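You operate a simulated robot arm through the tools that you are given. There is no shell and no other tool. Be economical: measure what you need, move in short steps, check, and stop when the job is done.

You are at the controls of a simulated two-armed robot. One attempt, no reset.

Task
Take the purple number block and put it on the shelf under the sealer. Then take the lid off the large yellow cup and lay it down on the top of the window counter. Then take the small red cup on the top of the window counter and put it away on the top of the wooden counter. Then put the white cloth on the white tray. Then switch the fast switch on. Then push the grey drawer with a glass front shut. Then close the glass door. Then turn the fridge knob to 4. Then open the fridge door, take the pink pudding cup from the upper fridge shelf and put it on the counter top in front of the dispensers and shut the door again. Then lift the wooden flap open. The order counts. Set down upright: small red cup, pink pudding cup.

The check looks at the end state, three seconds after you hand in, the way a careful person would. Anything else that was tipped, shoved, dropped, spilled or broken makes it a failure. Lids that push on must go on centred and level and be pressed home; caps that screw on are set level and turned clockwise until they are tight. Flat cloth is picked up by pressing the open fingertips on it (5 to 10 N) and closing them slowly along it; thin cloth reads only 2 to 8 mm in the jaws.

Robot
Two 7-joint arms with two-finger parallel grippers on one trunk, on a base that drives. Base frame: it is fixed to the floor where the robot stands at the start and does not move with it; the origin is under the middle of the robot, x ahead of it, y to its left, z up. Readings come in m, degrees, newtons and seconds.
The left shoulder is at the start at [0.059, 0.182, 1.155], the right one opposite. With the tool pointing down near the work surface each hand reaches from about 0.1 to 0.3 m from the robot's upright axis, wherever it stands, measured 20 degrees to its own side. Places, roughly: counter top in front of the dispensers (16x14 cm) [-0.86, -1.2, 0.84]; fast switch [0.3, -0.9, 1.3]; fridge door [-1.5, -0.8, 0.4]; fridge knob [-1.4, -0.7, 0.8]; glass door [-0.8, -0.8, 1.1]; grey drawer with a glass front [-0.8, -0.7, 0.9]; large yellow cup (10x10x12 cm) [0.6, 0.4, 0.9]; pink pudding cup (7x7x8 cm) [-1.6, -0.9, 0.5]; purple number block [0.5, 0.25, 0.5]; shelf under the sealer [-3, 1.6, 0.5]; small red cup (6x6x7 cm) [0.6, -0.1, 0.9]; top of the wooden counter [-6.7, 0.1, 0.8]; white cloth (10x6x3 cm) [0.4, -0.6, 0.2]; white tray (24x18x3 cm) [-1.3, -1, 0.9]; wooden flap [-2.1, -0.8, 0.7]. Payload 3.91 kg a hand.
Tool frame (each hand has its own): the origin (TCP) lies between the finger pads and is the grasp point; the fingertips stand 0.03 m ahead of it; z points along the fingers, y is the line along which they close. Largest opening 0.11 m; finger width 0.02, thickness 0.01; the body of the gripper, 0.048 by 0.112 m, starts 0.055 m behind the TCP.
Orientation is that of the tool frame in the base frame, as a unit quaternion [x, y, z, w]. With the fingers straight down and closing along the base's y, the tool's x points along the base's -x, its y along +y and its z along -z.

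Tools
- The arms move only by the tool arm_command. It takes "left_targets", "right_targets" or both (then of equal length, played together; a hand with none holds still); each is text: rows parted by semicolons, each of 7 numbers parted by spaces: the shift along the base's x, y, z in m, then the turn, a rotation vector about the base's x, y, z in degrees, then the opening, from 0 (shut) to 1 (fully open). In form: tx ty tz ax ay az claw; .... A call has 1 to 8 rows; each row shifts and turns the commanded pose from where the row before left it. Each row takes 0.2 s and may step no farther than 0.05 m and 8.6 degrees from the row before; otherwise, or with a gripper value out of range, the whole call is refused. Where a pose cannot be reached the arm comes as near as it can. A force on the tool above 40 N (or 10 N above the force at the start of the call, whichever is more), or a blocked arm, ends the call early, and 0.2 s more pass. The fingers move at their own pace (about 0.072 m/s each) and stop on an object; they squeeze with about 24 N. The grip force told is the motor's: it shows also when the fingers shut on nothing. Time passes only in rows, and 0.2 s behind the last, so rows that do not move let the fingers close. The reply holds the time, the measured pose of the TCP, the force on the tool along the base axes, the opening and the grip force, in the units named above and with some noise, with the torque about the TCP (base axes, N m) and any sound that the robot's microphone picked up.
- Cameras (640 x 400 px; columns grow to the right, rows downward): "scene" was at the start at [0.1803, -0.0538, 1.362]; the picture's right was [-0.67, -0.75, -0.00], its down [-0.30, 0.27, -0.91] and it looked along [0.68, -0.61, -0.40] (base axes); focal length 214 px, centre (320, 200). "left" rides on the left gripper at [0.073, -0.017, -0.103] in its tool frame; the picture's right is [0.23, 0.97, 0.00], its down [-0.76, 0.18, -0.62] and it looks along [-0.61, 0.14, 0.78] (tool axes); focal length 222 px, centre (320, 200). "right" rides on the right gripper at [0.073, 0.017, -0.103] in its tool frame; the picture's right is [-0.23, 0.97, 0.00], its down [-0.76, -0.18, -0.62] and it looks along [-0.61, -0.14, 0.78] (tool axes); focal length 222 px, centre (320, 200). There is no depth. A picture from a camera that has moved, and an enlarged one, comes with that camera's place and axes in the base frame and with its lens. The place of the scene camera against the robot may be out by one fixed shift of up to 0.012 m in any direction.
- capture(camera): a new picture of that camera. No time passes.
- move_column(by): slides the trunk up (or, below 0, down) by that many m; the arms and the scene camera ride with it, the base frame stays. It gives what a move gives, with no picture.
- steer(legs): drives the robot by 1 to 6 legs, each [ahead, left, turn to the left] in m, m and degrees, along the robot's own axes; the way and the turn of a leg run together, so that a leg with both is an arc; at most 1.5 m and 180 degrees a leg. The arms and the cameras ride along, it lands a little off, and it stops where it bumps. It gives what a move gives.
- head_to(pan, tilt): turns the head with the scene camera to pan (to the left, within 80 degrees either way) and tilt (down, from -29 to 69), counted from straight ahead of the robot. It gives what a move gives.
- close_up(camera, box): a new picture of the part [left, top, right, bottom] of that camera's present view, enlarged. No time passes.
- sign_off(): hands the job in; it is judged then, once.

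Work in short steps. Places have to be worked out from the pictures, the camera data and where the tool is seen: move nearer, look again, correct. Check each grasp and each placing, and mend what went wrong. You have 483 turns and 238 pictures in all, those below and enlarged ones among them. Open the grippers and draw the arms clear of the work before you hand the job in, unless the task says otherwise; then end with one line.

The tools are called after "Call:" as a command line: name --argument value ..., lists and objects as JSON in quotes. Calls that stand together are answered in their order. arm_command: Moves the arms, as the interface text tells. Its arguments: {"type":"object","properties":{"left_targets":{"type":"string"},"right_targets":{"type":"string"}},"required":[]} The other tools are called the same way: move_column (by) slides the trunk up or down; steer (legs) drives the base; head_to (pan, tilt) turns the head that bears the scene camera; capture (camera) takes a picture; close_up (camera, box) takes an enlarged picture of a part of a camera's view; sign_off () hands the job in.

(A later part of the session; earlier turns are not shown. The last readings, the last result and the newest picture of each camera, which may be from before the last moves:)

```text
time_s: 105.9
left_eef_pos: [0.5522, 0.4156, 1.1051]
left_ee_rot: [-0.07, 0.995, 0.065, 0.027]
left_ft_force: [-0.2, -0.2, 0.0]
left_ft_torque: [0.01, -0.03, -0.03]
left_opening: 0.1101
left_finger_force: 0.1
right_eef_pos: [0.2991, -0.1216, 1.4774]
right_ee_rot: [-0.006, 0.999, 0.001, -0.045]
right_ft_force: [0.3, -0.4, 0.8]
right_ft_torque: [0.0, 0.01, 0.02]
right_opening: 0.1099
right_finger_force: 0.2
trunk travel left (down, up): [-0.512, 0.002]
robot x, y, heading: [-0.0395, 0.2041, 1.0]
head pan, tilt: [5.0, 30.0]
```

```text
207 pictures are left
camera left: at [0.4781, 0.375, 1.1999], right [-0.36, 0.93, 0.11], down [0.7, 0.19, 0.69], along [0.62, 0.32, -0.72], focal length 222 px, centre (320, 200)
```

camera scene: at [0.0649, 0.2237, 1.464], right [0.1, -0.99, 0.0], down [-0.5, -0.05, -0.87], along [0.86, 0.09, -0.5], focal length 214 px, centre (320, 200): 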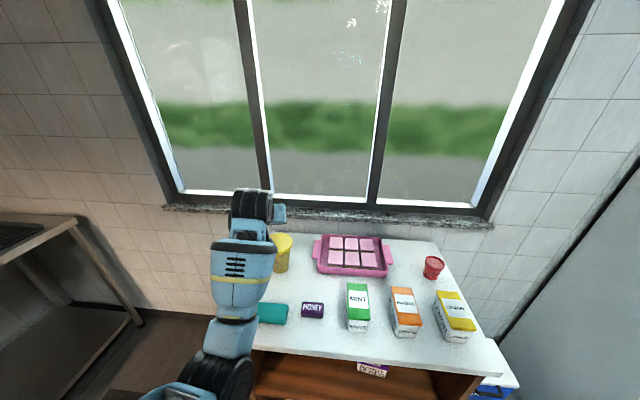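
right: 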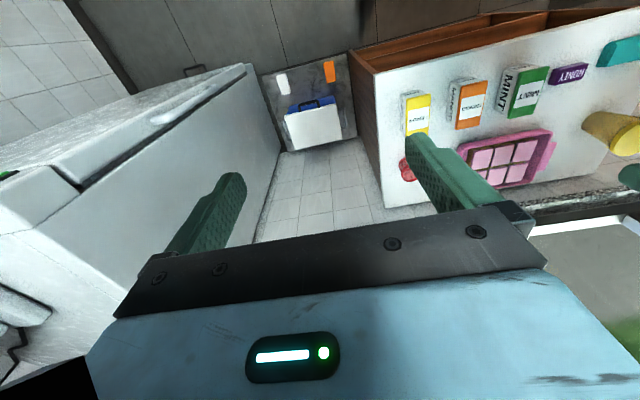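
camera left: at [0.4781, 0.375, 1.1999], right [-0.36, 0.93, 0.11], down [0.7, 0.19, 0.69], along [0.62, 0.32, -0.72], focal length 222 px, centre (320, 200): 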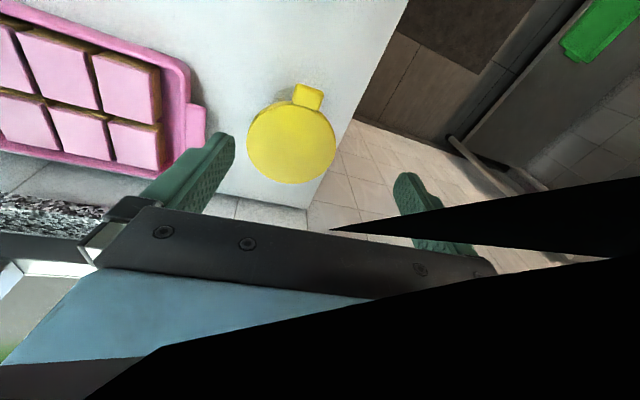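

The tool points down fine. Both views put the lid at about (0.60, 0.417) with its top at z≈0.97, about 10 cm across and the tab toward me. I'll level the tool and centre it above the lid, then look again.

Call:
arm_command --left_targets "0.01 0 0 -7.7 2.6 0 1;0.02 0 0 0 0 -8 1;0.018 0 -0.03 0 0 0 1;0 0 0 0 0 0 1"

Call:
capture --camera "left"

```text
time_s: 106.9
left_eef_pos: [0.6, 0.4171, 1.0744]
left_ee_rot: [-0.001, 1.0, -0.001, 0.002]
left_ft_force: [0.5, 0.6, 0.0]
left_ft_torque: [0.03, 0.0, -0.02]
left_opening: 0.1103
left_finger_force: 0.0
right_eef_pos: [0.2978, -0.1228, 1.4755]
right_ee_rot: [-0.008, 0.999, 0.002, -0.044]
right_ft_force: [-0.1, -0.8, -0.1]
right_ft_torque: [-0.01, -0.01, 0.02]
right_opening: 0.1101
right_finger_force: 0.1
trunk travel left (down, up): [-0.512, 0.002]
robot x, y, heading: [-0.0383, 0.2068, 0.8]
head pan, tilt: [5.0, 30.0]
```

```text
206 pictures are left
camera left: at [0.5264, 0.3991, 1.1776], right [-0.23, 0.97, 0.0], down [0.76, 0.18, 0.63], along [0.61, 0.14, -0.78], focal length 222 px, centre (320, 200)
```

left: 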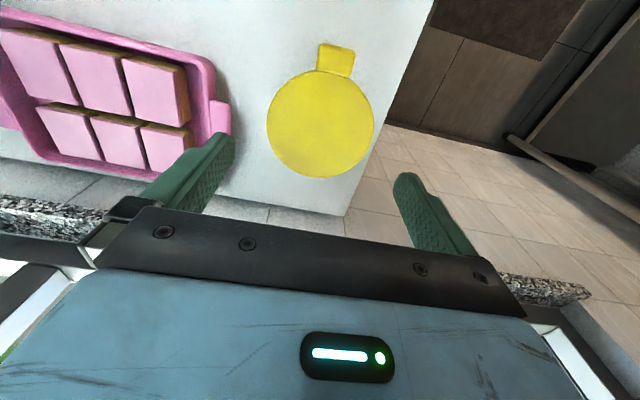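

The lid is centred on the tool's column. I'll descend to just above the lid's top and check that the fingers straddle it.

Call:
arm_command --left_targets "0.001 0 -0.03 0 0 0 1;0 0 -0.03 0 0 0 1;0 0 0 0 0 0 1"

Call:
capture --camera "left"

```text
time_s: 107.7
left_eef_pos: [0.5963, 0.416, 1.0144]
left_ee_rot: [-0.001, 1.0, -0.001, 0.002]
left_ft_force: [-0.2, -0.4, -0.6]
left_ft_torque: [-0.01, -0.01, -0.02]
left_opening: 0.11
left_finger_force: 0.0
left hand out of reach, approached as far as the arm can: row 2
right_eef_pos: [0.2991, -0.1215, 1.4761]
right_ee_rot: [-0.008, 0.999, 0.002, -0.045]
right_ft_force: [0.8, -0.5, 0.1]
right_ft_torque: [-0.01, 0.01, 0.01]
right_opening: 0.1101
right_finger_force: 0.1
trunk travel left (down, up): [-0.512, 0.002]
robot x, y, heading: [-0.0391, 0.2078, 1.0]
head pan, tilt: [5.0, 30.0]
```

```text
205 pictures are left
camera left: at [0.5242, 0.3986, 1.1174], right [-0.23, 0.97, 0.0], down [0.76, 0.18, 0.63], along [0.61, 0.14, -0.78], focal length 222 px, centre (320, 200)
```

left: 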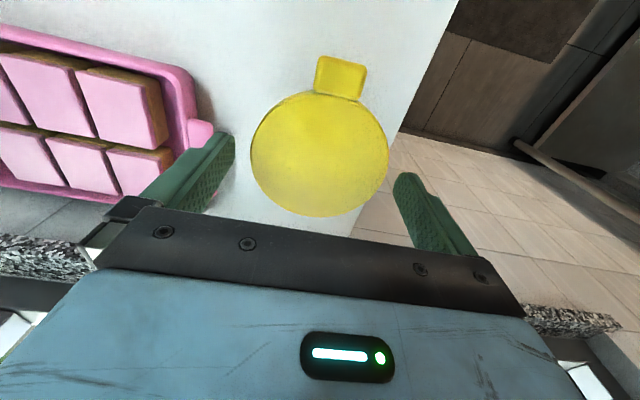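

I've hit the reach limit, so I'll raise slightly, drive 4 cm closer and pull the hand back by the same amount. The lid is about 9.6–10 cm wide, with its top at z≈0.975 and centre (0.595, 0.415).

Call:
arm_command --left_targets "-0.02 0 0.03 0 0 0 1;-0.025 0 0 0 0 0 1;0 0 0 0 0 0 1"

Call:
steer --legs '[[0.045, 0, 0]]'

Call:
capture --camera "left"

```text
time_s: 108.5
left_eef_pos: [0.5976, 0.4137, 1.0438]
left_ee_rot: [-0.001, 1.0, -0.001, 0.001]
left_ft_force: [-0.1, -0.2, 0.1]
left_ft_torque: [-0.03, 0.02, 0.01]
left_opening: 0.1096
left_finger_force: 0.1
left hand out of reach, approached as far as the arm can: row 1, 2
right_eef_pos: [0.2984, -0.1219, 1.4762]
right_ee_rot: [-0.008, 0.999, 0.001, -0.045]
right_ft_force: [0.2, 0.0, 0.7]
right_ft_torque: [0.01, -0.02, 0.03]
right_opening: 0.1098
right_finger_force: 0.0
trunk travel left (down, up): [-0.512, 0.002]
robot x, y, heading: [-0.0398, 0.2077, 0.8]
head pan, tilt: [5.0, 30.0]
```

```text
time_s: 109.4
left_eef_pos: [0.6388, 0.4147, 1.047]
left_ee_rot: [0.0, 1.0, -0.001, 0.004]
left_ft_force: [-1.0, 0.4, 0.0]
left_ft_torque: [-0.07, -0.01, -0.01]
left_opening: 0.1101
left_finger_force: 0.1
right_eef_pos: [0.3377, -0.1212, 1.4792]
right_ee_rot: [-0.007, 0.999, 0.002, -0.042]
right_ft_force: [0.0, 0.5, 0.4]
right_ft_torque: [-0.02, -0.04, 0.02]
right_opening: 0.11
right_finger_force: 0.1
trunk travel left (down, up): [-0.512, 0.002]
robot x, y, heading: [0.0048, 0.2078, 0.8]
head pan, tilt: [5.0, 30.0]
```

```text
204 pictures are left
camera left: at [0.5656, 0.397, 1.1501], right [-0.23, 0.97, 0.0], down [0.76, 0.18, 0.63], along [0.61, 0.14, -0.78], focal length 222 px, centre (320, 200)
```

left: 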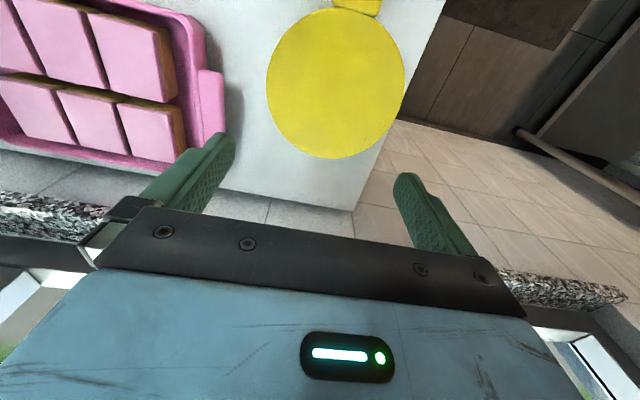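

With the trunk at its top, the straight-down pose seems limited when the hand is low. I'll raise the hand back into reach and lower the trunk instead.

Call:
arm_command --left_targets "0 0 0.04 0 0 0 1;0 0 0.03 0 0 0 1;0 0 0 0 0 0 1"

```text
time_s: 110.2
left_eef_pos: [0.642, 0.4159, 1.1142]
left_ee_rot: [0.0, 1.0, -0.001, -0.001]
left_ft_force: [-0.5, -0.4, -0.3]
left_ft_torque: [0.03, 0.0, 0.01]
left_opening: 0.1099
left_finger_force: 0.0
right_eef_pos: [0.3433, -0.1202, 1.4759]
right_ee_rot: [-0.008, 0.999, 0.001, -0.045]
right_ft_force: [0.3, 0.9, 0.3]
right_ft_torque: [0.0, 0.03, -0.02]
right_opening: 0.1098
right_finger_force: 0.0
trunk travel left (down, up): [-0.512, 0.002]
robot x, y, heading: [-0.0016, 0.2069, 0.9]
head pan, tilt: [5.0, 30.0]
```

Call:
arm_command --left_targets "-0.023 0 0 0 0 0 1;-0.023 0 0 0 0 0 1;0 0 0 0 0 0 1"

Call:
move_column --by -0.07

Call:
capture --camera "left"

```text
time_s: 111.0
left_eef_pos: [0.6388, 0.4146, 1.1166]
left_ee_rot: [-0.001, 1.0, 0.0, -0.001]
left_ft_force: [1.1, -0.1, 0.4]
left_ft_torque: [-0.04, -0.01, 0.0]
left_opening: 0.1098
left_finger_force: 0.0
left hand out of reach, approached as far as the arm can: row 1, 2
right_eef_pos: [0.3408, -0.1221, 1.4777]
right_ee_rot: [-0.008, 0.999, 0.001, -0.043]
right_ft_force: [-1.2, 0.8, -0.6]
right_ft_torque: [-0.01, 0.0, 0.0]
right_opening: 0.1098
right_finger_force: 0.0
trunk travel left (down, up): [-0.512, 0.002]
robot x, y, heading: [-0.0003, 0.206, 1.0]
head pan, tilt: [5.0, 30.0]
```

```text
time_s: 111.9
left_eef_pos: [0.6416, 0.414, 0.9185]
left_ee_rot: [-0.002, 0.995, -0.003, -0.099]
left_ft_force: [3.6, -0.4, 15.7]
left_ft_torque: [-0.04, -0.13, -0.03]
left_opening: 0.1101
left_finger_force: 0.0
right_eef_pos: [0.3457, -0.1218, 1.4053]
right_ee_rot: [-0.007, 0.999, 0.001, -0.051]
right_ft_force: [-0.7, 0.1, 0.9]
right_ft_torque: [0.01, 0.02, 0.02]
right_opening: 0.11
right_finger_force: 0.0
trunk travel left (down, up): [-0.446, 0.068]
robot x, y, heading: [-0.0, 0.2053, 1.1]
head pan, tilt: [5.0, 30.0]
stopped: the force on the tool passed its limit at 52 N (the readings are from after the stop); the commanded pose is now the measured one
```

```text
203 pictures are left
camera left: at [0.5909, 0.3965, 1.0337], right [-0.23, 0.97, 0.04], down [0.87, 0.18, 0.46], along [0.44, 0.14, -0.89], focal length 222 px, centre (320, 200)
```

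left: 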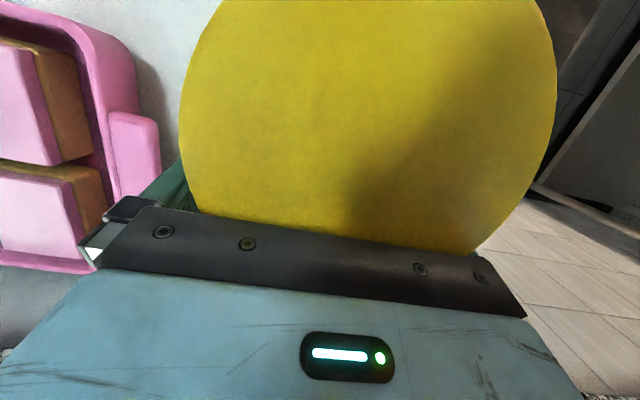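

The column move made the hand drop much more than the trunk did, and it's now down around the lid with contact. I'll look before moving anything.

Call:
close_up --camera "scene" --box '[200, 160, 440, 310]'

```text
2.67 times, centred on (320, 235) of scene
camera zoom: at [0.182, 0.2248, 1.3881], right [0.1, -0.99, 0.0], down [-0.5, -0.05, -0.87], along [0.86, 0.09, -0.5], focal length 572 px, centre (320, 107)
```

zoom: 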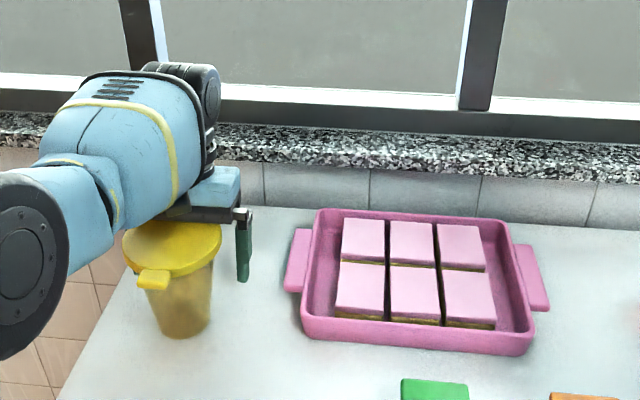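

The cup is still upright with its lid on. I'll lift the hand straight up off it.

Call:
arm_command --left_targets "0 0 0.02 0 0 0 1;0 0 0.04 0 0 0 1;0 0 0.04 0 0 0 1;0 0 0.04 0 0 0 1;0 0 0 0 0 0 1"

Call:
close_up --camera "scene" --box '[200, 160, 440, 310]'

Call:
capture --camera "left"

```text
time_s: 113.1
left_eef_pos: [0.6453, 0.416, 1.0551]
left_ee_rot: [-0.001, 0.995, -0.004, -0.103]
left_ft_force: [0.3, 0.1, -0.4]
left_ft_torque: [-0.04, 0.01, 0.01]
left_opening: 0.1101
left_finger_force: 0.1
left hand out of reach, approached as far as the arm can: row 2
right_eef_pos: [0.3477, -0.1209, 1.4062]
right_ee_rot: [-0.008, 0.999, 0.001, -0.052]
right_ft_force: [0.1, 0.5, -0.2]
right_ft_torque: [0.01, 0.05, 0.0]
right_opening: 0.1102
right_finger_force: 0.0
trunk travel left (down, up): [-0.446, 0.068]
robot x, y, heading: [0.0025, 0.2095, 0.8]
head pan, tilt: [5.0, 30.0]
```

```text
2.67 times, centred on (320, 235) of scene
camera zoom: at [0.1843, 0.2258, 1.3882], right [0.1, -0.99, 0.0], down [-0.5, -0.05, -0.87], along [0.86, 0.09, -0.5], focal length 572 px, centre (320, 107)
```

zoom: 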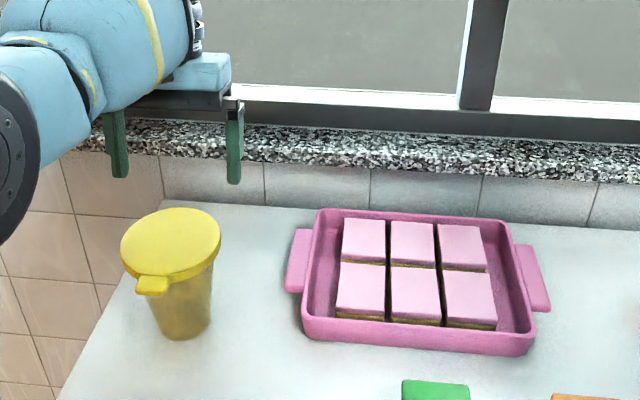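

```text
200 pictures are left
camera left: at [0.5958, 0.398, 1.171], right [-0.23, 0.97, 0.04], down [0.87, 0.18, 0.45], along [0.43, 0.14, -0.89], focal length 222 px, centre (320, 200)
```

left: 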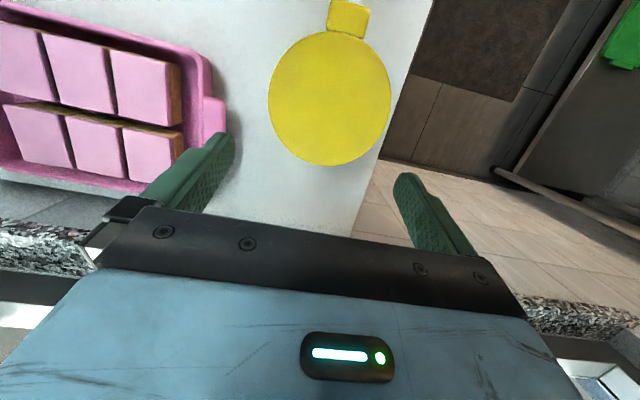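

The cup is undisturbed. Straight-down runs into the wrist limits, so I'll use the proven 45° pitch instead, gripping the rim with the fingertips. I'll back off 10 cm and pitch forward.

Call:
steer --legs '[[-0.1, 0, 0]]'

Call:
arm_command --left_targets "0 0 0.01 0 -8.5 0 1;0 0 0.01 0 -8.5 0 1;0 0 0 0 -8.5 0 1;0 0 0 0 -8.5 0 1;0 0 0 0 -8.5 0 1;0 0 0 0 -8.5 0 1;0 0 0 0 -6 0 1;0 0 0 0 0 0 1"

Call:
capture --camera "left"

```text
time_s: 114.2
left_eef_pos: [0.5468, 0.4139, 1.0549]
left_ee_rot: [0.0, 0.995, -0.002, -0.102]
left_ft_force: [-1.0, -0.2, 0.0]
left_ft_torque: [0.03, -0.02, 0.01]
left_opening: 0.11
left_finger_force: 0.1
right_eef_pos: [0.2483, -0.1228, 1.4063]
right_ee_rot: [-0.006, 0.999, 0.001, -0.051]
right_ft_force: [-0.3, -0.1, 0.1]
right_ft_torque: [0.01, -0.02, -0.04]
right_opening: 0.1098
right_finger_force: 0.1
trunk travel left (down, up): [-0.446, 0.068]
robot x, y, heading: [-0.1007, 0.2066, 0.9]
head pan, tilt: [5.0, 30.0]
```

```text
time_s: 116.0
left_eef_pos: [0.7188, 0.3978, 1.0942]
left_ee_rot: [0.0, 0.923, -0.003, 0.385]
left_ft_force: [0.2, -0.4, 0.1]
left_ft_torque: [0.04, -0.01, -0.01]
left_opening: 0.1101
left_finger_force: 0.0
left hand out of reach, approached as far as the arm can: row 1, 2, 3, 4, 5, 6, 7
right_eef_pos: [0.2474, -0.1231, 1.4062]
right_ee_rot: [-0.007, 0.999, 0.001, -0.051]
right_ft_force: [0.1, 0.5, -1.1]
right_ft_torque: [0.0, 0.0, -0.01]
right_opening: 0.1101
right_finger_force: 0.1
trunk travel left (down, up): [-0.446, 0.068]
robot x, y, heading: [-0.0944, 0.2051, 0.9]
head pan, tilt: [5.0, 30.0]
```

```text
199 pictures are left
camera left: at [0.5945, 0.3816, 1.1157], right [-0.16, 0.97, -0.17], down [0.09, 0.18, 0.98], along [0.98, 0.14, -0.12], focal length 222 px, centre (320, 200)
```

left: 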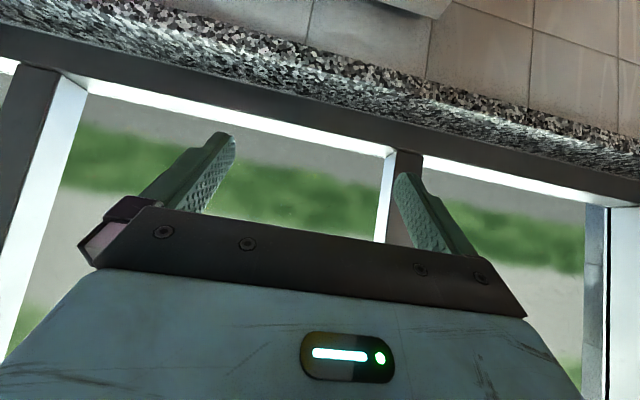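

The TCP swung forward, so I'll pull it back to a spot in front of and above the lid and see whether the arm follows.

Call:
arm_command --left_targets "-0.04 0.004 0 0 0 0 1;-0.04 0.004 0 0 0 0 1;-0.04 0.004 0 0 0 0 1;-0.04 0.004 0 0 0 0 1;-0.03 0 0 0 0 0 1;0 0 0 0 0 0 1"

```text
time_s: 117.5
left_eef_pos: [0.7187, 0.3987, 1.0946]
left_ee_rot: [0.001, 0.923, -0.002, 0.384]
left_ft_force: [-0.4, 0.0, 0.5]
left_ft_torque: [0.01, 0.01, 0.01]
left_opening: 0.1101
left_finger_force: 0.1
left hand out of reach, approached as far as the arm can: row 1, 2, 3, 4, 5
right_eef_pos: [0.2472, -0.1234, 1.4061]
right_ee_rot: [-0.006, 0.999, 0.0, -0.053]
right_ft_force: [-0.1, -0.3, -0.5]
right_ft_torque: [0.01, 0.01, 0.02]
right_opening: 0.1101
right_finger_force: 0.1
trunk travel left (down, up): [-0.446, 0.068]
robot x, y, heading: [-0.1008, 0.2054, 0.9]
head pan, tilt: [5.0, 30.0]
```

The arm is stuck against a joint limit. I'll back off from the counter so I can rework the arm posture safely.

Call:
steer --legs '[[-0.5, 0, 0]]'

Call:
arm_command --left_targets "0 0 0.04 0 0 0 1;0 0 0.04 0 0 0 1;0 0 0.04 0 0 0 1;-0.04 0 0 0 0 0 1;-0.04 0 0 0 0 0 1;-0.04 0 0 0 0 0 1;0 0 0 0 0 0 1"

Call:
head_to --pan 30 --tilt 35

Call:
capture --camera "scene"

```text
time_s: 120.4
left_eef_pos: [0.2167, 0.3851, 1.0939]
left_ee_rot: [0.006, 0.923, -0.005, 0.384]
left_ft_force: [-0.2, 0.1, -0.1]
left_ft_torque: [-0.06, -0.03, -0.01]
left_opening: 0.1099
left_finger_force: 0.0
right_eef_pos: [-0.2616, -0.1306, 1.4054]
right_ee_rot: [-0.002, 0.999, 0.001, -0.051]
right_ft_force: [-0.1, 0.8, 0.5]
right_ft_torque: [-0.01, 0.03, 0.01]
right_opening: 0.1099
right_finger_force: 0.1
trunk travel left (down, up): [-0.446, 0.068]
robot x, y, heading: [-0.6009, 0.202, 0.1]
head pan, tilt: [5.0, 30.0]
```

```text
time_s: 122.0
left_eef_pos: [0.0795, 0.3862, 1.2113]
left_ee_rot: [0.006, 0.924, -0.006, 0.383]
left_ft_force: [-0.3, 0.4, -0.1]
left_ft_torque: [0.01, -0.01, -0.01]
left_opening: 0.1101
left_finger_force: 0.2
left hand out of reach, approached as far as the arm can: row 2, 3
right_eef_pos: [-0.2592, -0.1325, 1.4058]
right_ee_rot: [-0.002, 0.999, 0.002, -0.051]
right_ft_force: [0.9, 0.4, -1.2]
right_ft_torque: [0.03, 0.02, -0.02]
right_opening: 0.1101
right_finger_force: 0.1
trunk travel left (down, up): [-0.446, 0.068]
robot x, y, heading: [-0.603, 0.2007, 0.3]
head pan, tilt: [5.0, 30.0]
```

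```text
time_s: 122.9
left_eef_pos: [0.0809, 0.3877, 1.2124]
left_ee_rot: [0.007, 0.923, -0.006, 0.384]
left_ft_force: [0.2, 0.1, 0.1]
left_ft_torque: [-0.02, -0.02, 0.01]
left_opening: 0.1099
left_finger_force: 0.1
right_eef_pos: [-0.2599, -0.1322, 1.4059]
right_ee_rot: [-0.001, 0.999, 0.002, -0.052]
right_ft_force: [-1.0, 0.3, 0.2]
right_ft_torque: [-0.01, 0.02, 0.03]
right_opening: 0.1101
right_finger_force: 0.0
trunk travel left (down, up): [-0.446, 0.068]
robot x, y, heading: [-0.6037, 0.2016, 0.2]
head pan, tilt: [30.0, 35.0]
```

```text
198 pictures are left
camera scene: at [-0.4346, 0.2533, 1.3805], right [0.5, -0.86, 0.0], down [-0.5, -0.29, -0.82], along [0.71, 0.41, -0.57], focal length 214 px, centre (320, 200)
```

scene: 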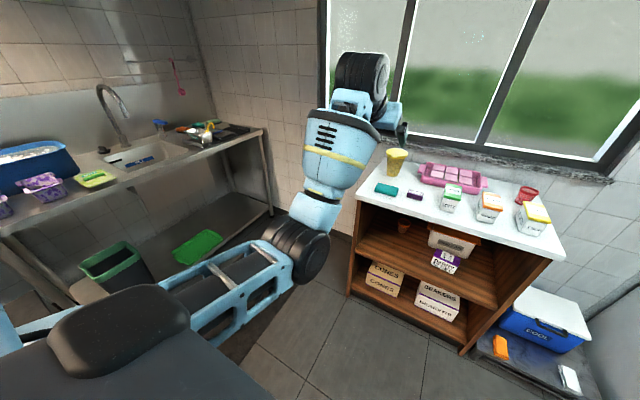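

Free again. I'll try descending here in open space at the 45° pitch to confirm that I can reach the needed relative pose of 0.65–0.70 ahead and z≈0.98.

Call:
arm_command --left_targets "0 0 -0.04 0 0 5 1;0 0 -0.04 0 0 5 1;-0.0 0 -0.04 0 0 0 1;0 0 -0.04 0 0 0 1;0 0 -0.04 0 0 0 1;0 0 -0.02 0 0 0 1;0 0 0 0 0 0 1"

```text
time_s: 124.5
left_eef_pos: [0.0794, 0.3867, 0.9904]
left_ee_rot: [-0.076, 0.92, 0.029, 0.384]
left_ft_force: [0.0, 0.0, 0.5]
left_ft_torque: [0.01, 0.02, 0.02]
left_opening: 0.11
left_finger_force: 0.1
right_eef_pos: [-0.2613, -0.1317, 1.4057]
right_ee_rot: [-0.002, 0.999, 0.002, -0.051]
right_ft_force: [-0.1, -0.3, -0.5]
right_ft_torque: [-0.01, 0.02, 0.0]
right_opening: 0.1099
right_finger_force: 0.0
trunk travel left (down, up): [-0.446, 0.068]
robot x, y, heading: [-0.6026, 0.2044, 0.3]
head pan, tilt: [30.0, 35.0]
```

That pose is reachable, with the tool axes level and the pitch at 45°. I'll check the elbow height before driving over the counter.

Call:
head_to --pan 45 --tilt 40

Call:
capture --camera "scene"

```text
time_s: 125.3
left_eef_pos: [0.0798, 0.3867, 0.9904]
left_ee_rot: [-0.074, 0.92, 0.028, 0.384]
left_ft_force: [0.5, 0.1, 0.5]
left_ft_torque: [-0.03, 0.0, 0.02]
left_opening: 0.1102
left_finger_force: 0.0
right_eef_pos: [-0.2604, -0.1323, 1.4069]
right_ee_rot: [-0.002, 0.999, 0.001, -0.052]
right_ft_force: [0.1, -0.7, 1.0]
right_ft_torque: [0.0, 0.03, 0.01]
right_opening: 0.11
right_finger_force: 0.0
trunk travel left (down, up): [-0.446, 0.068]
robot x, y, heading: [-0.6078, 0.2034, 0.1]
head pan, tilt: [45.0, 40.0]
```

```text
197 pictures are left
camera scene: at [-0.4509, 0.2693, 1.373], right [0.71, -0.71, 0.0], down [-0.45, -0.46, -0.77], along [0.54, 0.54, -0.64], focal length 214 px, centre (320, 200)
```

scene: 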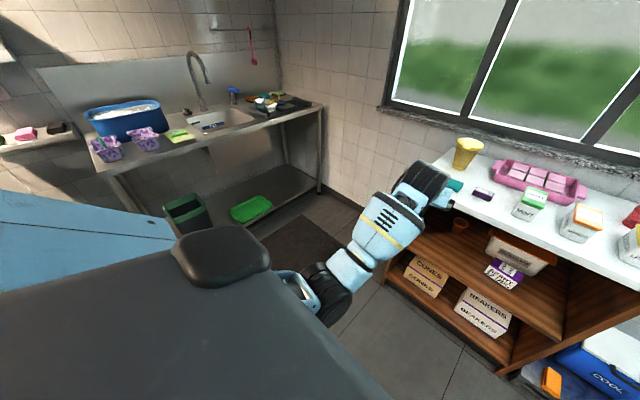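

The elbow stays in front of the counter and well above it. I'll raise the hand 5 cm and drive in, stopping short of the lid to look.

Call:
arm_command --left_targets "0 0 0.05 0 0 0 1;0 0 0 0 0 0 1"

Call:
steer --legs '[[0.4, 0.022, 0]]'

Call:
capture --camera "left"

```text
time_s: 125.9
left_eef_pos: [0.0794, 0.3868, 1.0378]
left_ee_rot: [-0.075, 0.92, 0.028, 0.383]
left_ft_force: [-1.0, 0.6, -0.3]
left_ft_torque: [0.03, -0.03, -0.01]
left_opening: 0.1099
left_finger_force: 0.1
right_eef_pos: [-0.2608, -0.1312, 1.4053]
right_ee_rot: [-0.002, 0.999, 0.001, -0.051]
right_ft_force: [-0.8, -0.3, -0.3]
right_ft_torque: [-0.03, -0.01, 0.04]
right_opening: 0.1101
right_finger_force: 0.1
trunk travel left (down, up): [-0.446, 0.068]
robot x, y, heading: [-0.6057, 0.1995, 0.5]
head pan, tilt: [45.0, 40.0]
```

```text
time_s: 128.4
left_eef_pos: [0.4745, 0.4086, 1.0395]
left_ee_rot: [-0.074, 0.92, 0.028, 0.383]
left_ft_force: [-0.1, 1.4, -0.9]
left_ft_torque: [0.03, -0.01, -0.03]
left_opening: 0.11
left_finger_force: 0.0
right_eef_pos: [0.1321, -0.1092, 1.4047]
right_ee_rot: [-0.001, 0.999, 0.001, -0.052]
right_ft_force: [-0.6, -0.4, -0.9]
right_ft_torque: [0.02, 0.01, -0.04]
right_opening: 0.1099
right_finger_force: 0.0
trunk travel left (down, up): [-0.446, 0.068]
robot x, y, heading: [-0.208, 0.2258, 0.0]
head pan, tilt: [45.0, 40.0]
```

```text
196 pictures are left
camera left: at [0.3545, 0.3717, 1.0606], right [-0.31, 0.94, -0.17], down [0.06, 0.2, 0.98], along [0.95, 0.29, -0.12], focal length 222 px, centre (320, 200)
```

left: 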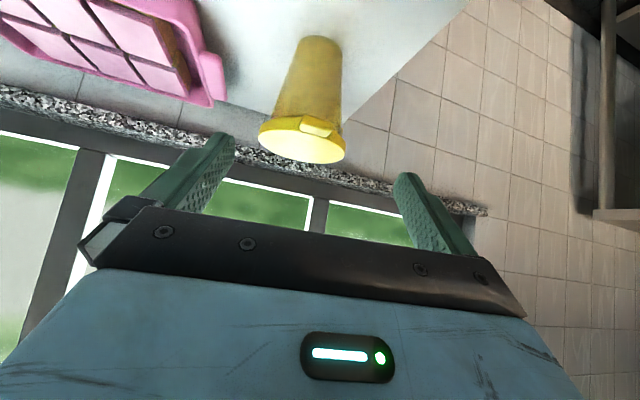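

The lid is at about (0.594, 0.412, top 0.975). I'll drop to rim height in front of it, on the approach line along the tool heading, and check again.

Call:
arm_command --left_targets "0.002 -0.007 -0.028 0 0 0 1;0 -0.007 -0.0285 0 0 0 1;0.03 0.005 0 0 0 0 1;0 0 0 0 0 0 1"

Call:
capture --camera "left"

Call:
capture --camera "scene"

```text
time_s: 129.4
left_eef_pos: [0.5073, 0.4005, 0.9834]
left_ee_rot: [-0.074, 0.92, 0.027, 0.383]
left_ft_force: [0.5, 0.5, -0.4]
left_ft_torque: [0.01, -0.02, -0.02]
left_opening: 0.1098
left_finger_force: 0.0
right_eef_pos: [0.1328, -0.1094, 1.4072]
right_ee_rot: [-0.001, 0.999, 0.001, -0.051]
right_ft_force: [1.2, 0.5, 0.1]
right_ft_torque: [0.0, 0.0, -0.01]
right_opening: 0.1101
right_finger_force: 0.0
trunk travel left (down, up): [-0.446, 0.068]
robot x, y, heading: [-0.2074, 0.2226, 0.2]
head pan, tilt: [45.0, 40.0]
```

```text
195 pictures are left
camera left: at [0.3873, 0.3618, 1.0041], right [-0.31, 0.94, -0.17], down [0.06, 0.2, 0.98], along [0.95, 0.29, -0.12], focal length 222 px, centre (320, 200)
```

left: 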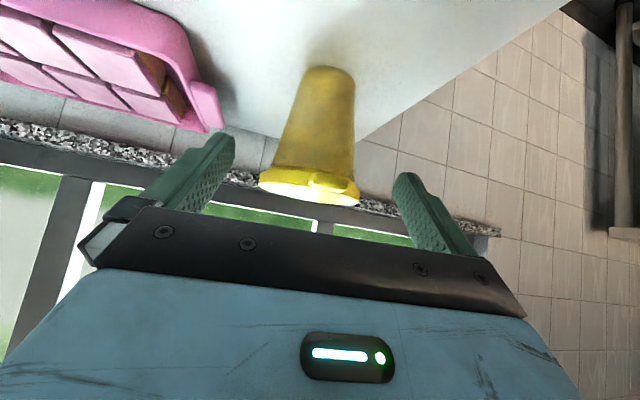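

```text
194 pictures are left
camera scene: at [-0.057, 0.2922, 1.373], right [0.71, -0.71, 0.0], down [-0.45, -0.46, -0.77], along [0.54, 0.54, -0.64], focal length 214 px, centre (320, 200)
```

scene: 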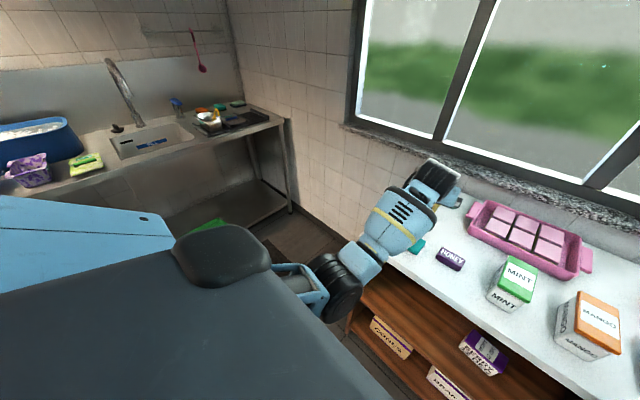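

The lid centre is confirmed at about (0.598, 0.413). I'll advance 5 cm along the heading and check the clearance on each side.

Call:
arm_command --left_targets "0.025 0.0035 0 0 0 0 1;0.02 0.0035 0 0 0 0 1;0 0 0 0 0 0 1"

Call:
capture --camera "left"

```text
time_s: 130.2
left_eef_pos: [0.5515, 0.4061, 0.9833]
left_ee_rot: [-0.074, 0.92, 0.028, 0.384]
left_ft_force: [-0.7, -0.5, 0.1]
left_ft_torque: [0.0, 0.0, -0.05]
left_opening: 0.11
left_finger_force: 0.1
right_eef_pos: [0.1325, -0.1088, 1.4068]
right_ee_rot: [0.001, 0.999, 0.002, -0.051]
right_ft_force: [0.8, 0.2, -0.2]
right_ft_torque: [0.0, 0.01, 0.02]
right_opening: 0.1101
right_finger_force: 0.1
trunk travel left (down, up): [-0.446, 0.068]
robot x, y, heading: [-0.2094, 0.2223, 0.0]
head pan, tilt: [45.0, 40.0]
```

```text
193 pictures are left
camera left: at [0.4315, 0.3687, 1.0041], right [-0.31, 0.94, -0.17], down [0.06, 0.2, 0.98], along [0.95, 0.29, -0.12], focal length 222 px, centre (320, 200)
```

left: 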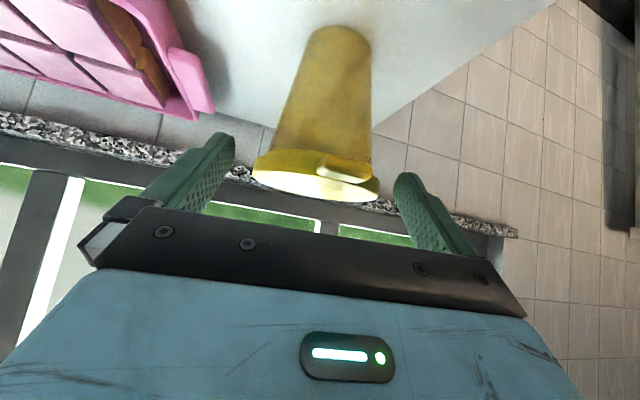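

The lateral offset is under 1 mm and the depth still needed is about 2.7 cm. I'll advance to the lid's diameter and read the contact forces.

Call:
arm_command --left_targets "0.014 0.002 0 0 0 0 1;0.013 0.0015 0 0 0 0 1;0 0 0 0 0 0 1"

Call:
capture --camera "left"

```text
time_s: 131.0
left_eef_pos: [0.5794, 0.41, 0.9843]
left_ee_rot: [-0.074, 0.92, 0.028, 0.384]
left_ft_force: [-0.2, 0.3, 0.8]
left_ft_torque: [-0.03, 0.01, -0.01]
left_opening: 0.1102
left_finger_force: 0.0
right_eef_pos: [0.1333, -0.1104, 1.4052]
right_ee_rot: [0.0, 0.999, 0.001, -0.051]
right_ft_force: [0.0, 0.2, -0.1]
right_ft_torque: [-0.02, -0.01, -0.03]
right_opening: 0.11
right_finger_force: 0.0
trunk travel left (down, up): [-0.446, 0.068]
robot x, y, heading: [-0.2075, 0.2237, 0.1]
head pan, tilt: [45.0, 40.0]
```

```text
192 pictures are left
camera left: at [0.4585, 0.3729, 1.0044], right [-0.31, 0.94, -0.17], down [0.06, 0.2, 0.98], along [0.95, 0.29, -0.12], focal length 222 px, centre (320, 200)
```

left: 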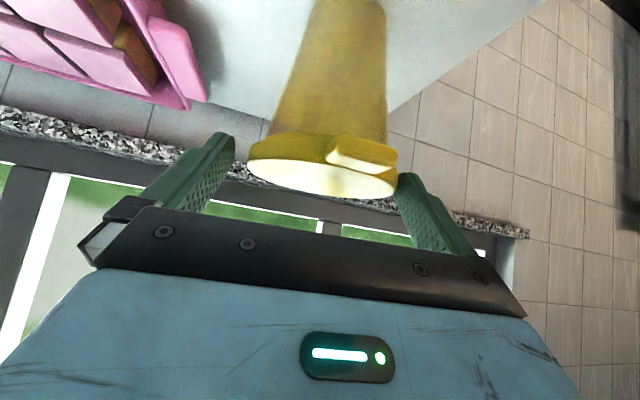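

The lid's rim is between the fingertips. I'll centre by 2 mm and close.

Call:
arm_command --left_targets "0.002 0.002 0 0 0 0 1;0 0 0 0 0 0 0.9;0 0 0 0 0 0 0.85;0 0 0 0 0 0 0.8;0 0 0 0 0 0 0.7;0 0 0 0 0 0 0.7"

Call:
capture --camera "left"

```text
time_s: 132.4
left_eef_pos: [0.5801, 0.4134, 0.9837]
left_ee_rot: [-0.074, 0.92, 0.028, 0.383]
left_ft_force: [0.0, 0.5, 0.5]
left_ft_torque: [0.0, -0.05, -0.01]
left_opening: 0.1005
left_finger_force: 23.6
right_eef_pos: [0.1321, -0.1089, 1.4075]
right_ee_rot: [0.0, 0.999, 0.002, -0.052]
right_ft_force: [-0.9, 0.9, -0.8]
right_ft_torque: [-0.01, 0.01, 0.0]
right_opening: 0.11
right_finger_force: 0.0
trunk travel left (down, up): [-0.446, 0.068]
robot x, y, heading: [-0.2105, 0.2232, 0.1]
head pan, tilt: [45.0, 40.0]
```

```text
191 pictures are left
camera left: at [0.4604, 0.3754, 1.0042], right [-0.31, 0.94, -0.17], down [0.06, 0.2, 0.98], along [0.95, 0.29, -0.12], focal length 222 px, centre (320, 200)
```

left: 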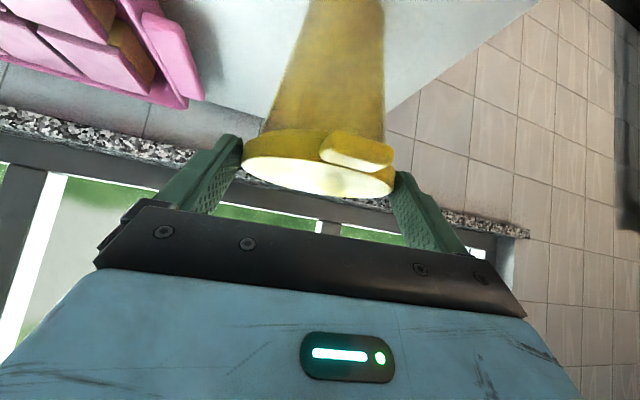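

Gripped at 0.1005, which matches the lid's diameter, with 23.6 N. I'll lift slowly and watch whether the cup comes along.

Call:
arm_command --left_targets "0 0 0.005 0 0 0 0.7;0 0 0.007 0 0 0 0.7;0 0 0.008 0 0 0 0.7;0 0 0 0 0 0 0.7"

Call:
capture --camera "left"

```text
time_s: 133.4
left_eef_pos: [0.581, 0.4119, 1.0024]
left_ee_rot: [-0.075, 0.92, 0.029, 0.383]
left_ft_force: [0.1, 0.5, 0.2]
left_ft_torque: [-0.03, -0.01, -0.01]
left_opening: 0.1004
left_finger_force: 23.9
right_eef_pos: [0.1341, -0.1083, 1.4075]
right_ee_rot: [-0.001, 0.999, 0.002, -0.052]
right_ft_force: [0.7, 0.6, 0.1]
right_ft_torque: [0.02, 0.02, 0.0]
right_opening: 0.1098
right_finger_force: 0.1
trunk travel left (down, up): [-0.446, 0.068]
robot x, y, heading: [-0.2079, 0.2247, 0.1]
head pan, tilt: [45.0, 40.0]
```

```text
190 pictures are left
camera left: at [0.4609, 0.3752, 1.0241], right [-0.31, 0.94, -0.17], down [0.06, 0.2, 0.98], along [0.95, 0.29, -0.12], focal length 222 px, centre (320, 200)
```

left: 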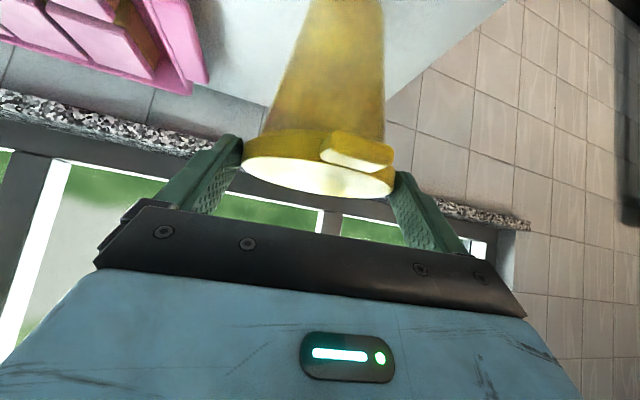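

I need a side view to tell whether the whole cup rose with the lid, so I'll look with the head.

Call:
head_to --pan 15 --tilt 30

Call:
close_up --camera "scene" --box '[200, 140, 440, 290]'

```text
time_s: 134.3
left_eef_pos: [0.5816, 0.4124, 1.0019]
left_ee_rot: [-0.075, 0.92, 0.028, 0.383]
left_ft_force: [0.5, -0.6, -0.5]
left_ft_torque: [0.0, 0.02, 0.0]
left_opening: 0.1005
left_finger_force: 23.6
right_eef_pos: [0.1336, -0.1098, 1.4053]
right_ee_rot: [0.0, 0.999, 0.003, -0.051]
right_ft_force: [-0.8, 0.3, -0.6]
right_ft_torque: [0.02, -0.02, -0.01]
right_opening: 0.1099
right_finger_force: 0.1
trunk travel left (down, up): [-0.446, 0.068]
robot x, y, heading: [-0.206, 0.2277, 0.1]
head pan, tilt: [15.0, 30.0]
```

```text
2.67 times, centred on (320, 215) of scene
camera zoom: at [-0.0291, 0.2557, 1.3883], right [0.26, -0.97, 0.0], down [-0.48, -0.13, -0.87], along [0.84, 0.23, -0.5], focal length 572 px, centre (320, 160)
```

zoom: 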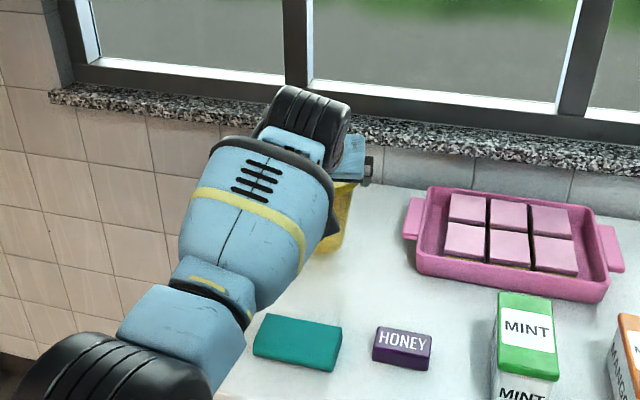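

The view is blocked, but the cup body looks the same in the hand view, so the cup rose with the lid, which fits tightly. I'll set it back down and use the right hand to hold the cup body.

Call:
arm_command --left_targets "0 0 -0.012 0 0 0 0.7;0 0 -0.005 0 0 0 0.7;0 0 -0.002 0 0 0 0.7;0 0 0 0 0 0 0.7"

```text
time_s: 135.3
left_eef_pos: [0.5805, 0.412, 0.9844]
left_ee_rot: [-0.074, 0.92, 0.028, 0.383]
left_ft_force: [0.8, -0.7, -0.8]
left_ft_torque: [-0.01, 0.04, 0.01]
left_opening: 0.1004
left_finger_force: 24.2
right_eef_pos: [0.1324, -0.1094, 1.4065]
right_ee_rot: [-0.001, 0.999, 0.002, -0.052]
right_ft_force: [0.9, 1.2, 0.0]
right_ft_torque: [-0.01, 0.03, 0.0]
right_opening: 0.1099
right_finger_force: 0.1
trunk travel left (down, up): [-0.446, 0.068]
robot x, y, heading: [-0.2095, 0.2254, 0.0]
head pan, tilt: [15.0, 30.0]
```

Call:
arm_command --left_targets "0 0 -0.001 0 0 0 0.7;0 0 -0.001 0 0 0 0.7;0 0 0 0 0 0 0.7"

```text
time_s: 136.1
left_eef_pos: [0.5804, 0.4126, 0.9833]
left_ee_rot: [-0.074, 0.92, 0.028, 0.384]
left_ft_force: [-0.1, 0.1, 3.2]
left_ft_torque: [-0.11, -0.09, -0.01]
left_opening: 0.1005
left_finger_force: 24.7
right_eef_pos: [0.1328, -0.1089, 1.4069]
right_ee_rot: [-0.001, 0.999, 0.001, -0.051]
right_ft_force: [-0.3, -0.2, 0.2]
right_ft_torque: [-0.04, -0.01, 0.01]
right_opening: 0.1102
right_finger_force: 0.0
trunk travel left (down, up): [-0.446, 0.068]
robot x, y, heading: [-0.2121, 0.2262, -0.0]
head pan, tilt: [15.0, 30.0]
```

The cup is back on the counter with light contact. I'll open and retreat along the heading.

Call:
arm_command --left_targets "0 0 0 0 0 0 1;0 0 0 0 0 0 1;-0.03 -0.005 0 0 0 0 1;-0.03 -0.005 0 0 0 0 1;-0.03 -0.005 0.01 0 0 0 1;-0.02 -0.003 0.04 0 0 0 1;0 0 0 0 0 0 1"

Call:
steer --legs '[[-0.12, 0.14, 0]]'

Call:
head_to --pan 0 --tilt 40

Call:
capture --camera "scene"

```text
time_s: 137.7
left_eef_pos: [0.4698, 0.3972, 1.0336]
left_ee_rot: [-0.074, 0.92, 0.028, 0.383]
left_ft_force: [0.1, 0.5, 0.4]
left_ft_torque: [-0.02, 0.01, 0.03]
left_opening: 0.1101
left_finger_force: 0.1
right_eef_pos: [0.1328, -0.108, 1.4056]
right_ee_rot: [-0.002, 0.999, 0.001, -0.052]
right_ft_force: [0.9, 0.2, 0.5]
right_ft_torque: [0.0, 0.01, 0.0]
right_opening: 0.1103
right_finger_force: 0.0
trunk travel left (down, up): [-0.446, 0.068]
robot x, y, heading: [-0.2119, 0.2255, -0.2]
head pan, tilt: [15.0, 30.0]
```

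```text
time_s: 139.6
left_eef_pos: [0.353, 0.5355, 1.0325]
left_ee_rot: [-0.073, 0.92, 0.028, 0.384]
left_ft_force: [0.0, 0.9, 0.2]
left_ft_torque: [-0.01, 0.01, -0.04]
left_opening: 0.1099
left_finger_force: 0.1
right_eef_pos: [0.0134, 0.0306, 1.4061]
right_ee_rot: [0.001, 0.999, 0.001, -0.05]
right_ft_force: [-0.7, 0.7, 0.5]
right_ft_torque: [0.02, 0.0, -0.01]
right_opening: 0.1101
right_finger_force: 0.1
trunk travel left (down, up): [-0.446, 0.068]
robot x, y, heading: [-0.3255, 0.3654, 0.2]
head pan, tilt: [15.0, 30.0]
```

```text
time_s: 140.4
left_eef_pos: [0.3529, 0.5356, 1.0328]
left_ee_rot: [-0.074, 0.921, 0.028, 0.382]
left_ft_force: [0.1, -0.1, 0.5]
left_ft_torque: [0.0, 0.01, 0.0]
left_opening: 0.1099
left_finger_force: 0.0
right_eef_pos: [0.0134, 0.0301, 1.4059]
right_ee_rot: [0.0, 0.999, 0.001, -0.051]
right_ft_force: [-0.1, 0.0, -0.5]
right_ft_torque: [-0.03, -0.01, 0.0]
right_opening: 0.1097
right_finger_force: 0.1
trunk travel left (down, up): [-0.446, 0.068]
robot x, y, heading: [-0.3291, 0.3645, 0.1]
head pan, tilt: [0.0, 40.0]
```

```text
188 pictures are left
camera scene: at [-0.1496, 0.3722, 1.373], right [0.0, -1.0, 0.0], down [-0.64, 0.0, -0.77], along [0.77, 0.0, -0.64], focal length 214 px, centre (320, 200)
```

scene: 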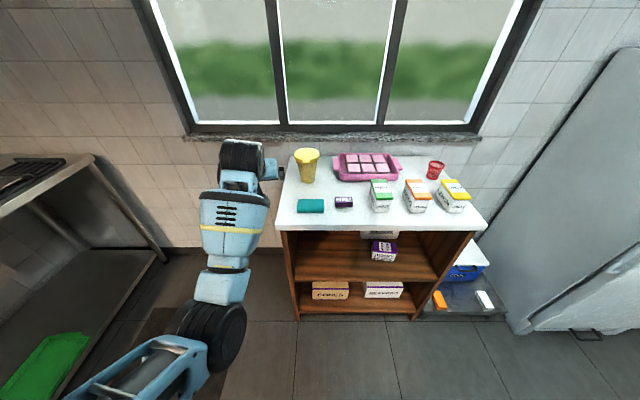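

The cup is upright. I'm now in open space, so I'll bring the right hand down and pitch it forward, to be used later to steady the cup body.

Call:
arm_command --right_targets "0.015 0.008 -0.03 0 -8 0 1;0.015 0.008 -0.03 0 -8 0 1;0.015 0.008 -0.03 0 -8 0 1;0.015 0.008 -0.03 0 -8 0 1;0.015 0.008 -0.03 0 -8 0 1;0.015 0.008 -0.03 0 -8 0 1;0.015 0.008 -0.03 0 -8 0 1;0 0 0 0 0 0 1" --left_targets "0 0 0 0 0 -7 1;0 0 0 0 0 -7 1;0 0 0 0 0 -6 1;0 0 0 0 0 0 1;0 0 0 0 0 0 1;0 0 0 0 0 0 1;0 0 0 0 0 0 1;0 0 0 0 0 0 1"

```text
time_s: 142.2
left_eef_pos: [0.3533, 0.5352, 1.0327]
left_ee_rot: [0.088, 0.919, -0.04, 0.383]
left_ft_force: [-0.6, 0.2, -0.4]
left_ft_torque: [-0.01, -0.03, -0.01]
left_opening: 0.1101
left_finger_force: 0.2
right_eef_pos: [0.1168, 0.0862, 1.1965]
right_ee_rot: [-0.001, 0.905, 0.002, 0.425]
right_ft_force: [-0.7, 0.3, -0.1]
right_ft_torque: [0.0, -0.01, -0.02]
right_opening: 0.1101
right_finger_force: 0.1
trunk travel left (down, up): [-0.446, 0.068]
robot x, y, heading: [-0.3298, 0.3641, -0.0]
head pan, tilt: [0.0, 40.0]
```

Both arms follow well. Now I'll yaw the right hand 40° inward and lower it a bit.

Call:
arm_command --right_targets "0.015 0.023 -0.028 0 0 8 1;0.015 0.023 -0.028 0 0 8 1;0.015 0.023 -0.028 0 0 8 1;0.015 0.023 -0.028 0 0 8 1;0.015 0.023 -0.028 0 0 8 1;0 0 0 0 0 0 1"

Call:
capture --camera "scene"

```text
time_s: 143.6
left_eef_pos: [0.3523, 0.5356, 1.0331]
left_ee_rot: [0.088, 0.919, -0.039, 0.383]
left_ft_force: [0.2, 0.1, 0.7]
left_ft_torque: [-0.02, 0.01, -0.01]
left_opening: 0.1099
left_finger_force: 0.0
right_eef_pos: [0.1947, 0.2007, 1.058]
right_ee_rot: [-0.312, 0.85, 0.147, 0.397]
right_ft_force: [-0.5, 0.1, 1.0]
right_ft_torque: [-0.01, -0.02, -0.02]
right_opening: 0.11
right_finger_force: 0.0
trunk travel left (down, up): [-0.446, 0.068]
robot x, y, heading: [-0.3286, 0.3633, 0.2]
head pan, tilt: [0.0, 40.0]
```

```text
187 pictures are left
camera scene: at [-0.1505, 0.3719, 1.3731], right [0.0, -1.0, 0.0], down [-0.64, 0.0, -0.77], along [0.77, 0.0, -0.64], focal length 214 px, centre (320, 200)
```

scene: 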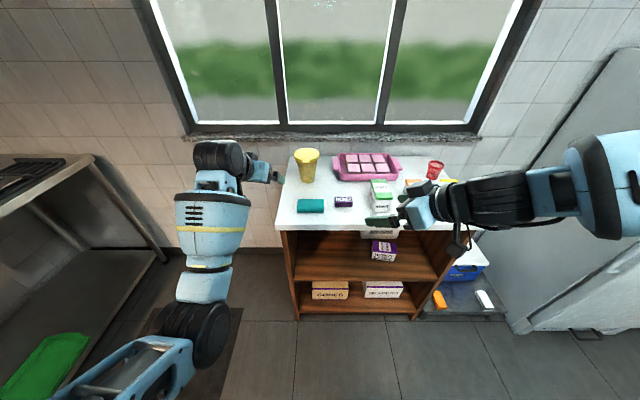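

I'll bring the left hand into line in front of the cup's bearing before driving in.

Call:
arm_command --left_targets "-0.02 -0.022 0.01 0 0 0 1;-0.02 -0.022 0.01 0 0 0 1;-0.02 -0.022 0.01 0 0 0 1;-0.02 -0.022 0 0 0 0 1;-0.02 -0.012 0 0 0 0 1;0 0 0 0 0 0 1"

Call:
steer --legs '[[0.2, 0, 0]]'

Call:
capture --camera "scene"

Call:
capture --camera "right"

Call:
capture --camera "left"

```text
time_s: 145.0
left_eef_pos: [0.2536, 0.4363, 1.0633]
left_ee_rot: [0.088, 0.919, -0.039, 0.383]
left_ft_force: [-0.1, -0.2, 0.6]
left_ft_torque: [0.03, 0.01, 0.01]
left_opening: 0.1099
left_finger_force: 0.0
right_eef_pos: [0.1971, 0.2016, 1.0561]
right_ee_rot: [-0.312, 0.851, 0.146, 0.396]
right_ft_force: [-0.7, 0.4, -0.1]
right_ft_torque: [0.01, 0.03, 0.01]
right_opening: 0.11
right_finger_force: 0.0
trunk travel left (down, up): [-0.446, 0.068]
robot x, y, heading: [-0.3226, 0.364, 0.1]
head pan, tilt: [0.0, 40.0]
```

```text
time_s: 146.6
left_eef_pos: [0.4524, 0.4386, 1.0632]
left_ee_rot: [0.086, 0.919, -0.039, 0.382]
left_ft_force: [0.4, -0.2, 0.7]
left_ft_torque: [0.0, -0.01, 0.0]
left_opening: 0.1101
left_finger_force: 0.2
right_eef_pos: [0.3955, 0.2044, 1.057]
right_ee_rot: [-0.312, 0.851, 0.146, 0.397]
right_ft_force: [0.3, 1.2, -1.0]
right_ft_torque: [-0.03, 0.03, -0.04]
right_opening: 0.1099
right_finger_force: 0.1
trunk travel left (down, up): [-0.446, 0.068]
robot x, y, heading: [-0.1274, 0.3617, 0.6]
head pan, tilt: [0.0, 40.0]
```

```text
186 pictures are left
camera scene: at [0.0506, 0.3733, 1.3729], right [0.0, -1.0, 0.0], down [-0.64, 0.0, -0.77], along [0.77, 0.0, -0.64], focal length 214 px, centre (320, 200)
```

scene: 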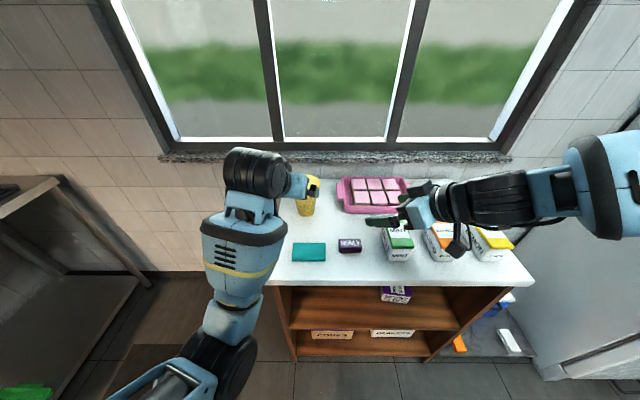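

```text
185 pictures are left
camera right: at [0.2881, 0.1349, 1.068], right [-0.52, 0.84, 0.18], down [0.12, -0.13, 0.98], along [0.85, 0.53, -0.04], focal length 222 px, centre (320, 200)
```

right: 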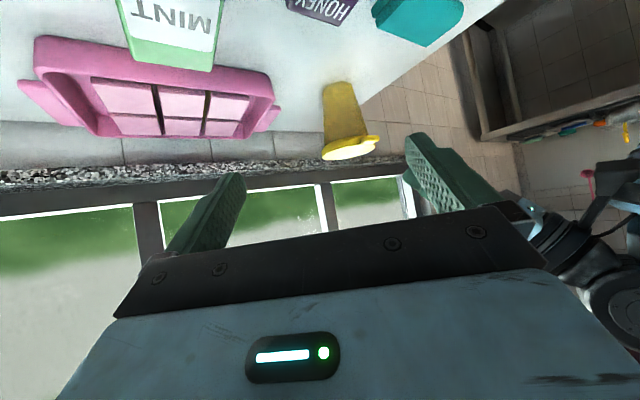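

```text
184 pictures are left
camera left: at [0.3277, 0.4444, 1.0849], right [0.03, 0.99, -0.17], down [0.13, 0.16, 0.98], along [0.99, -0.05, -0.12], focal length 222 px, centre (320, 200)
```

left: 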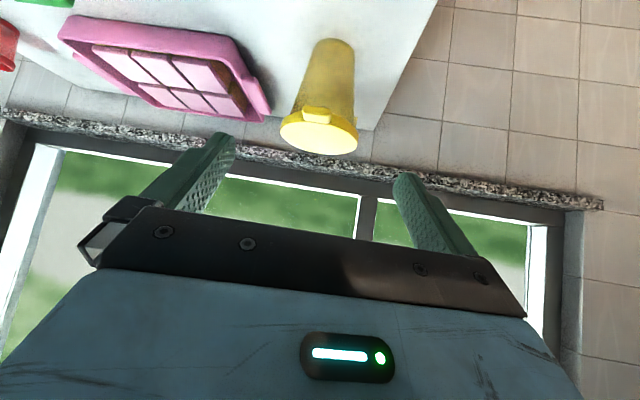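

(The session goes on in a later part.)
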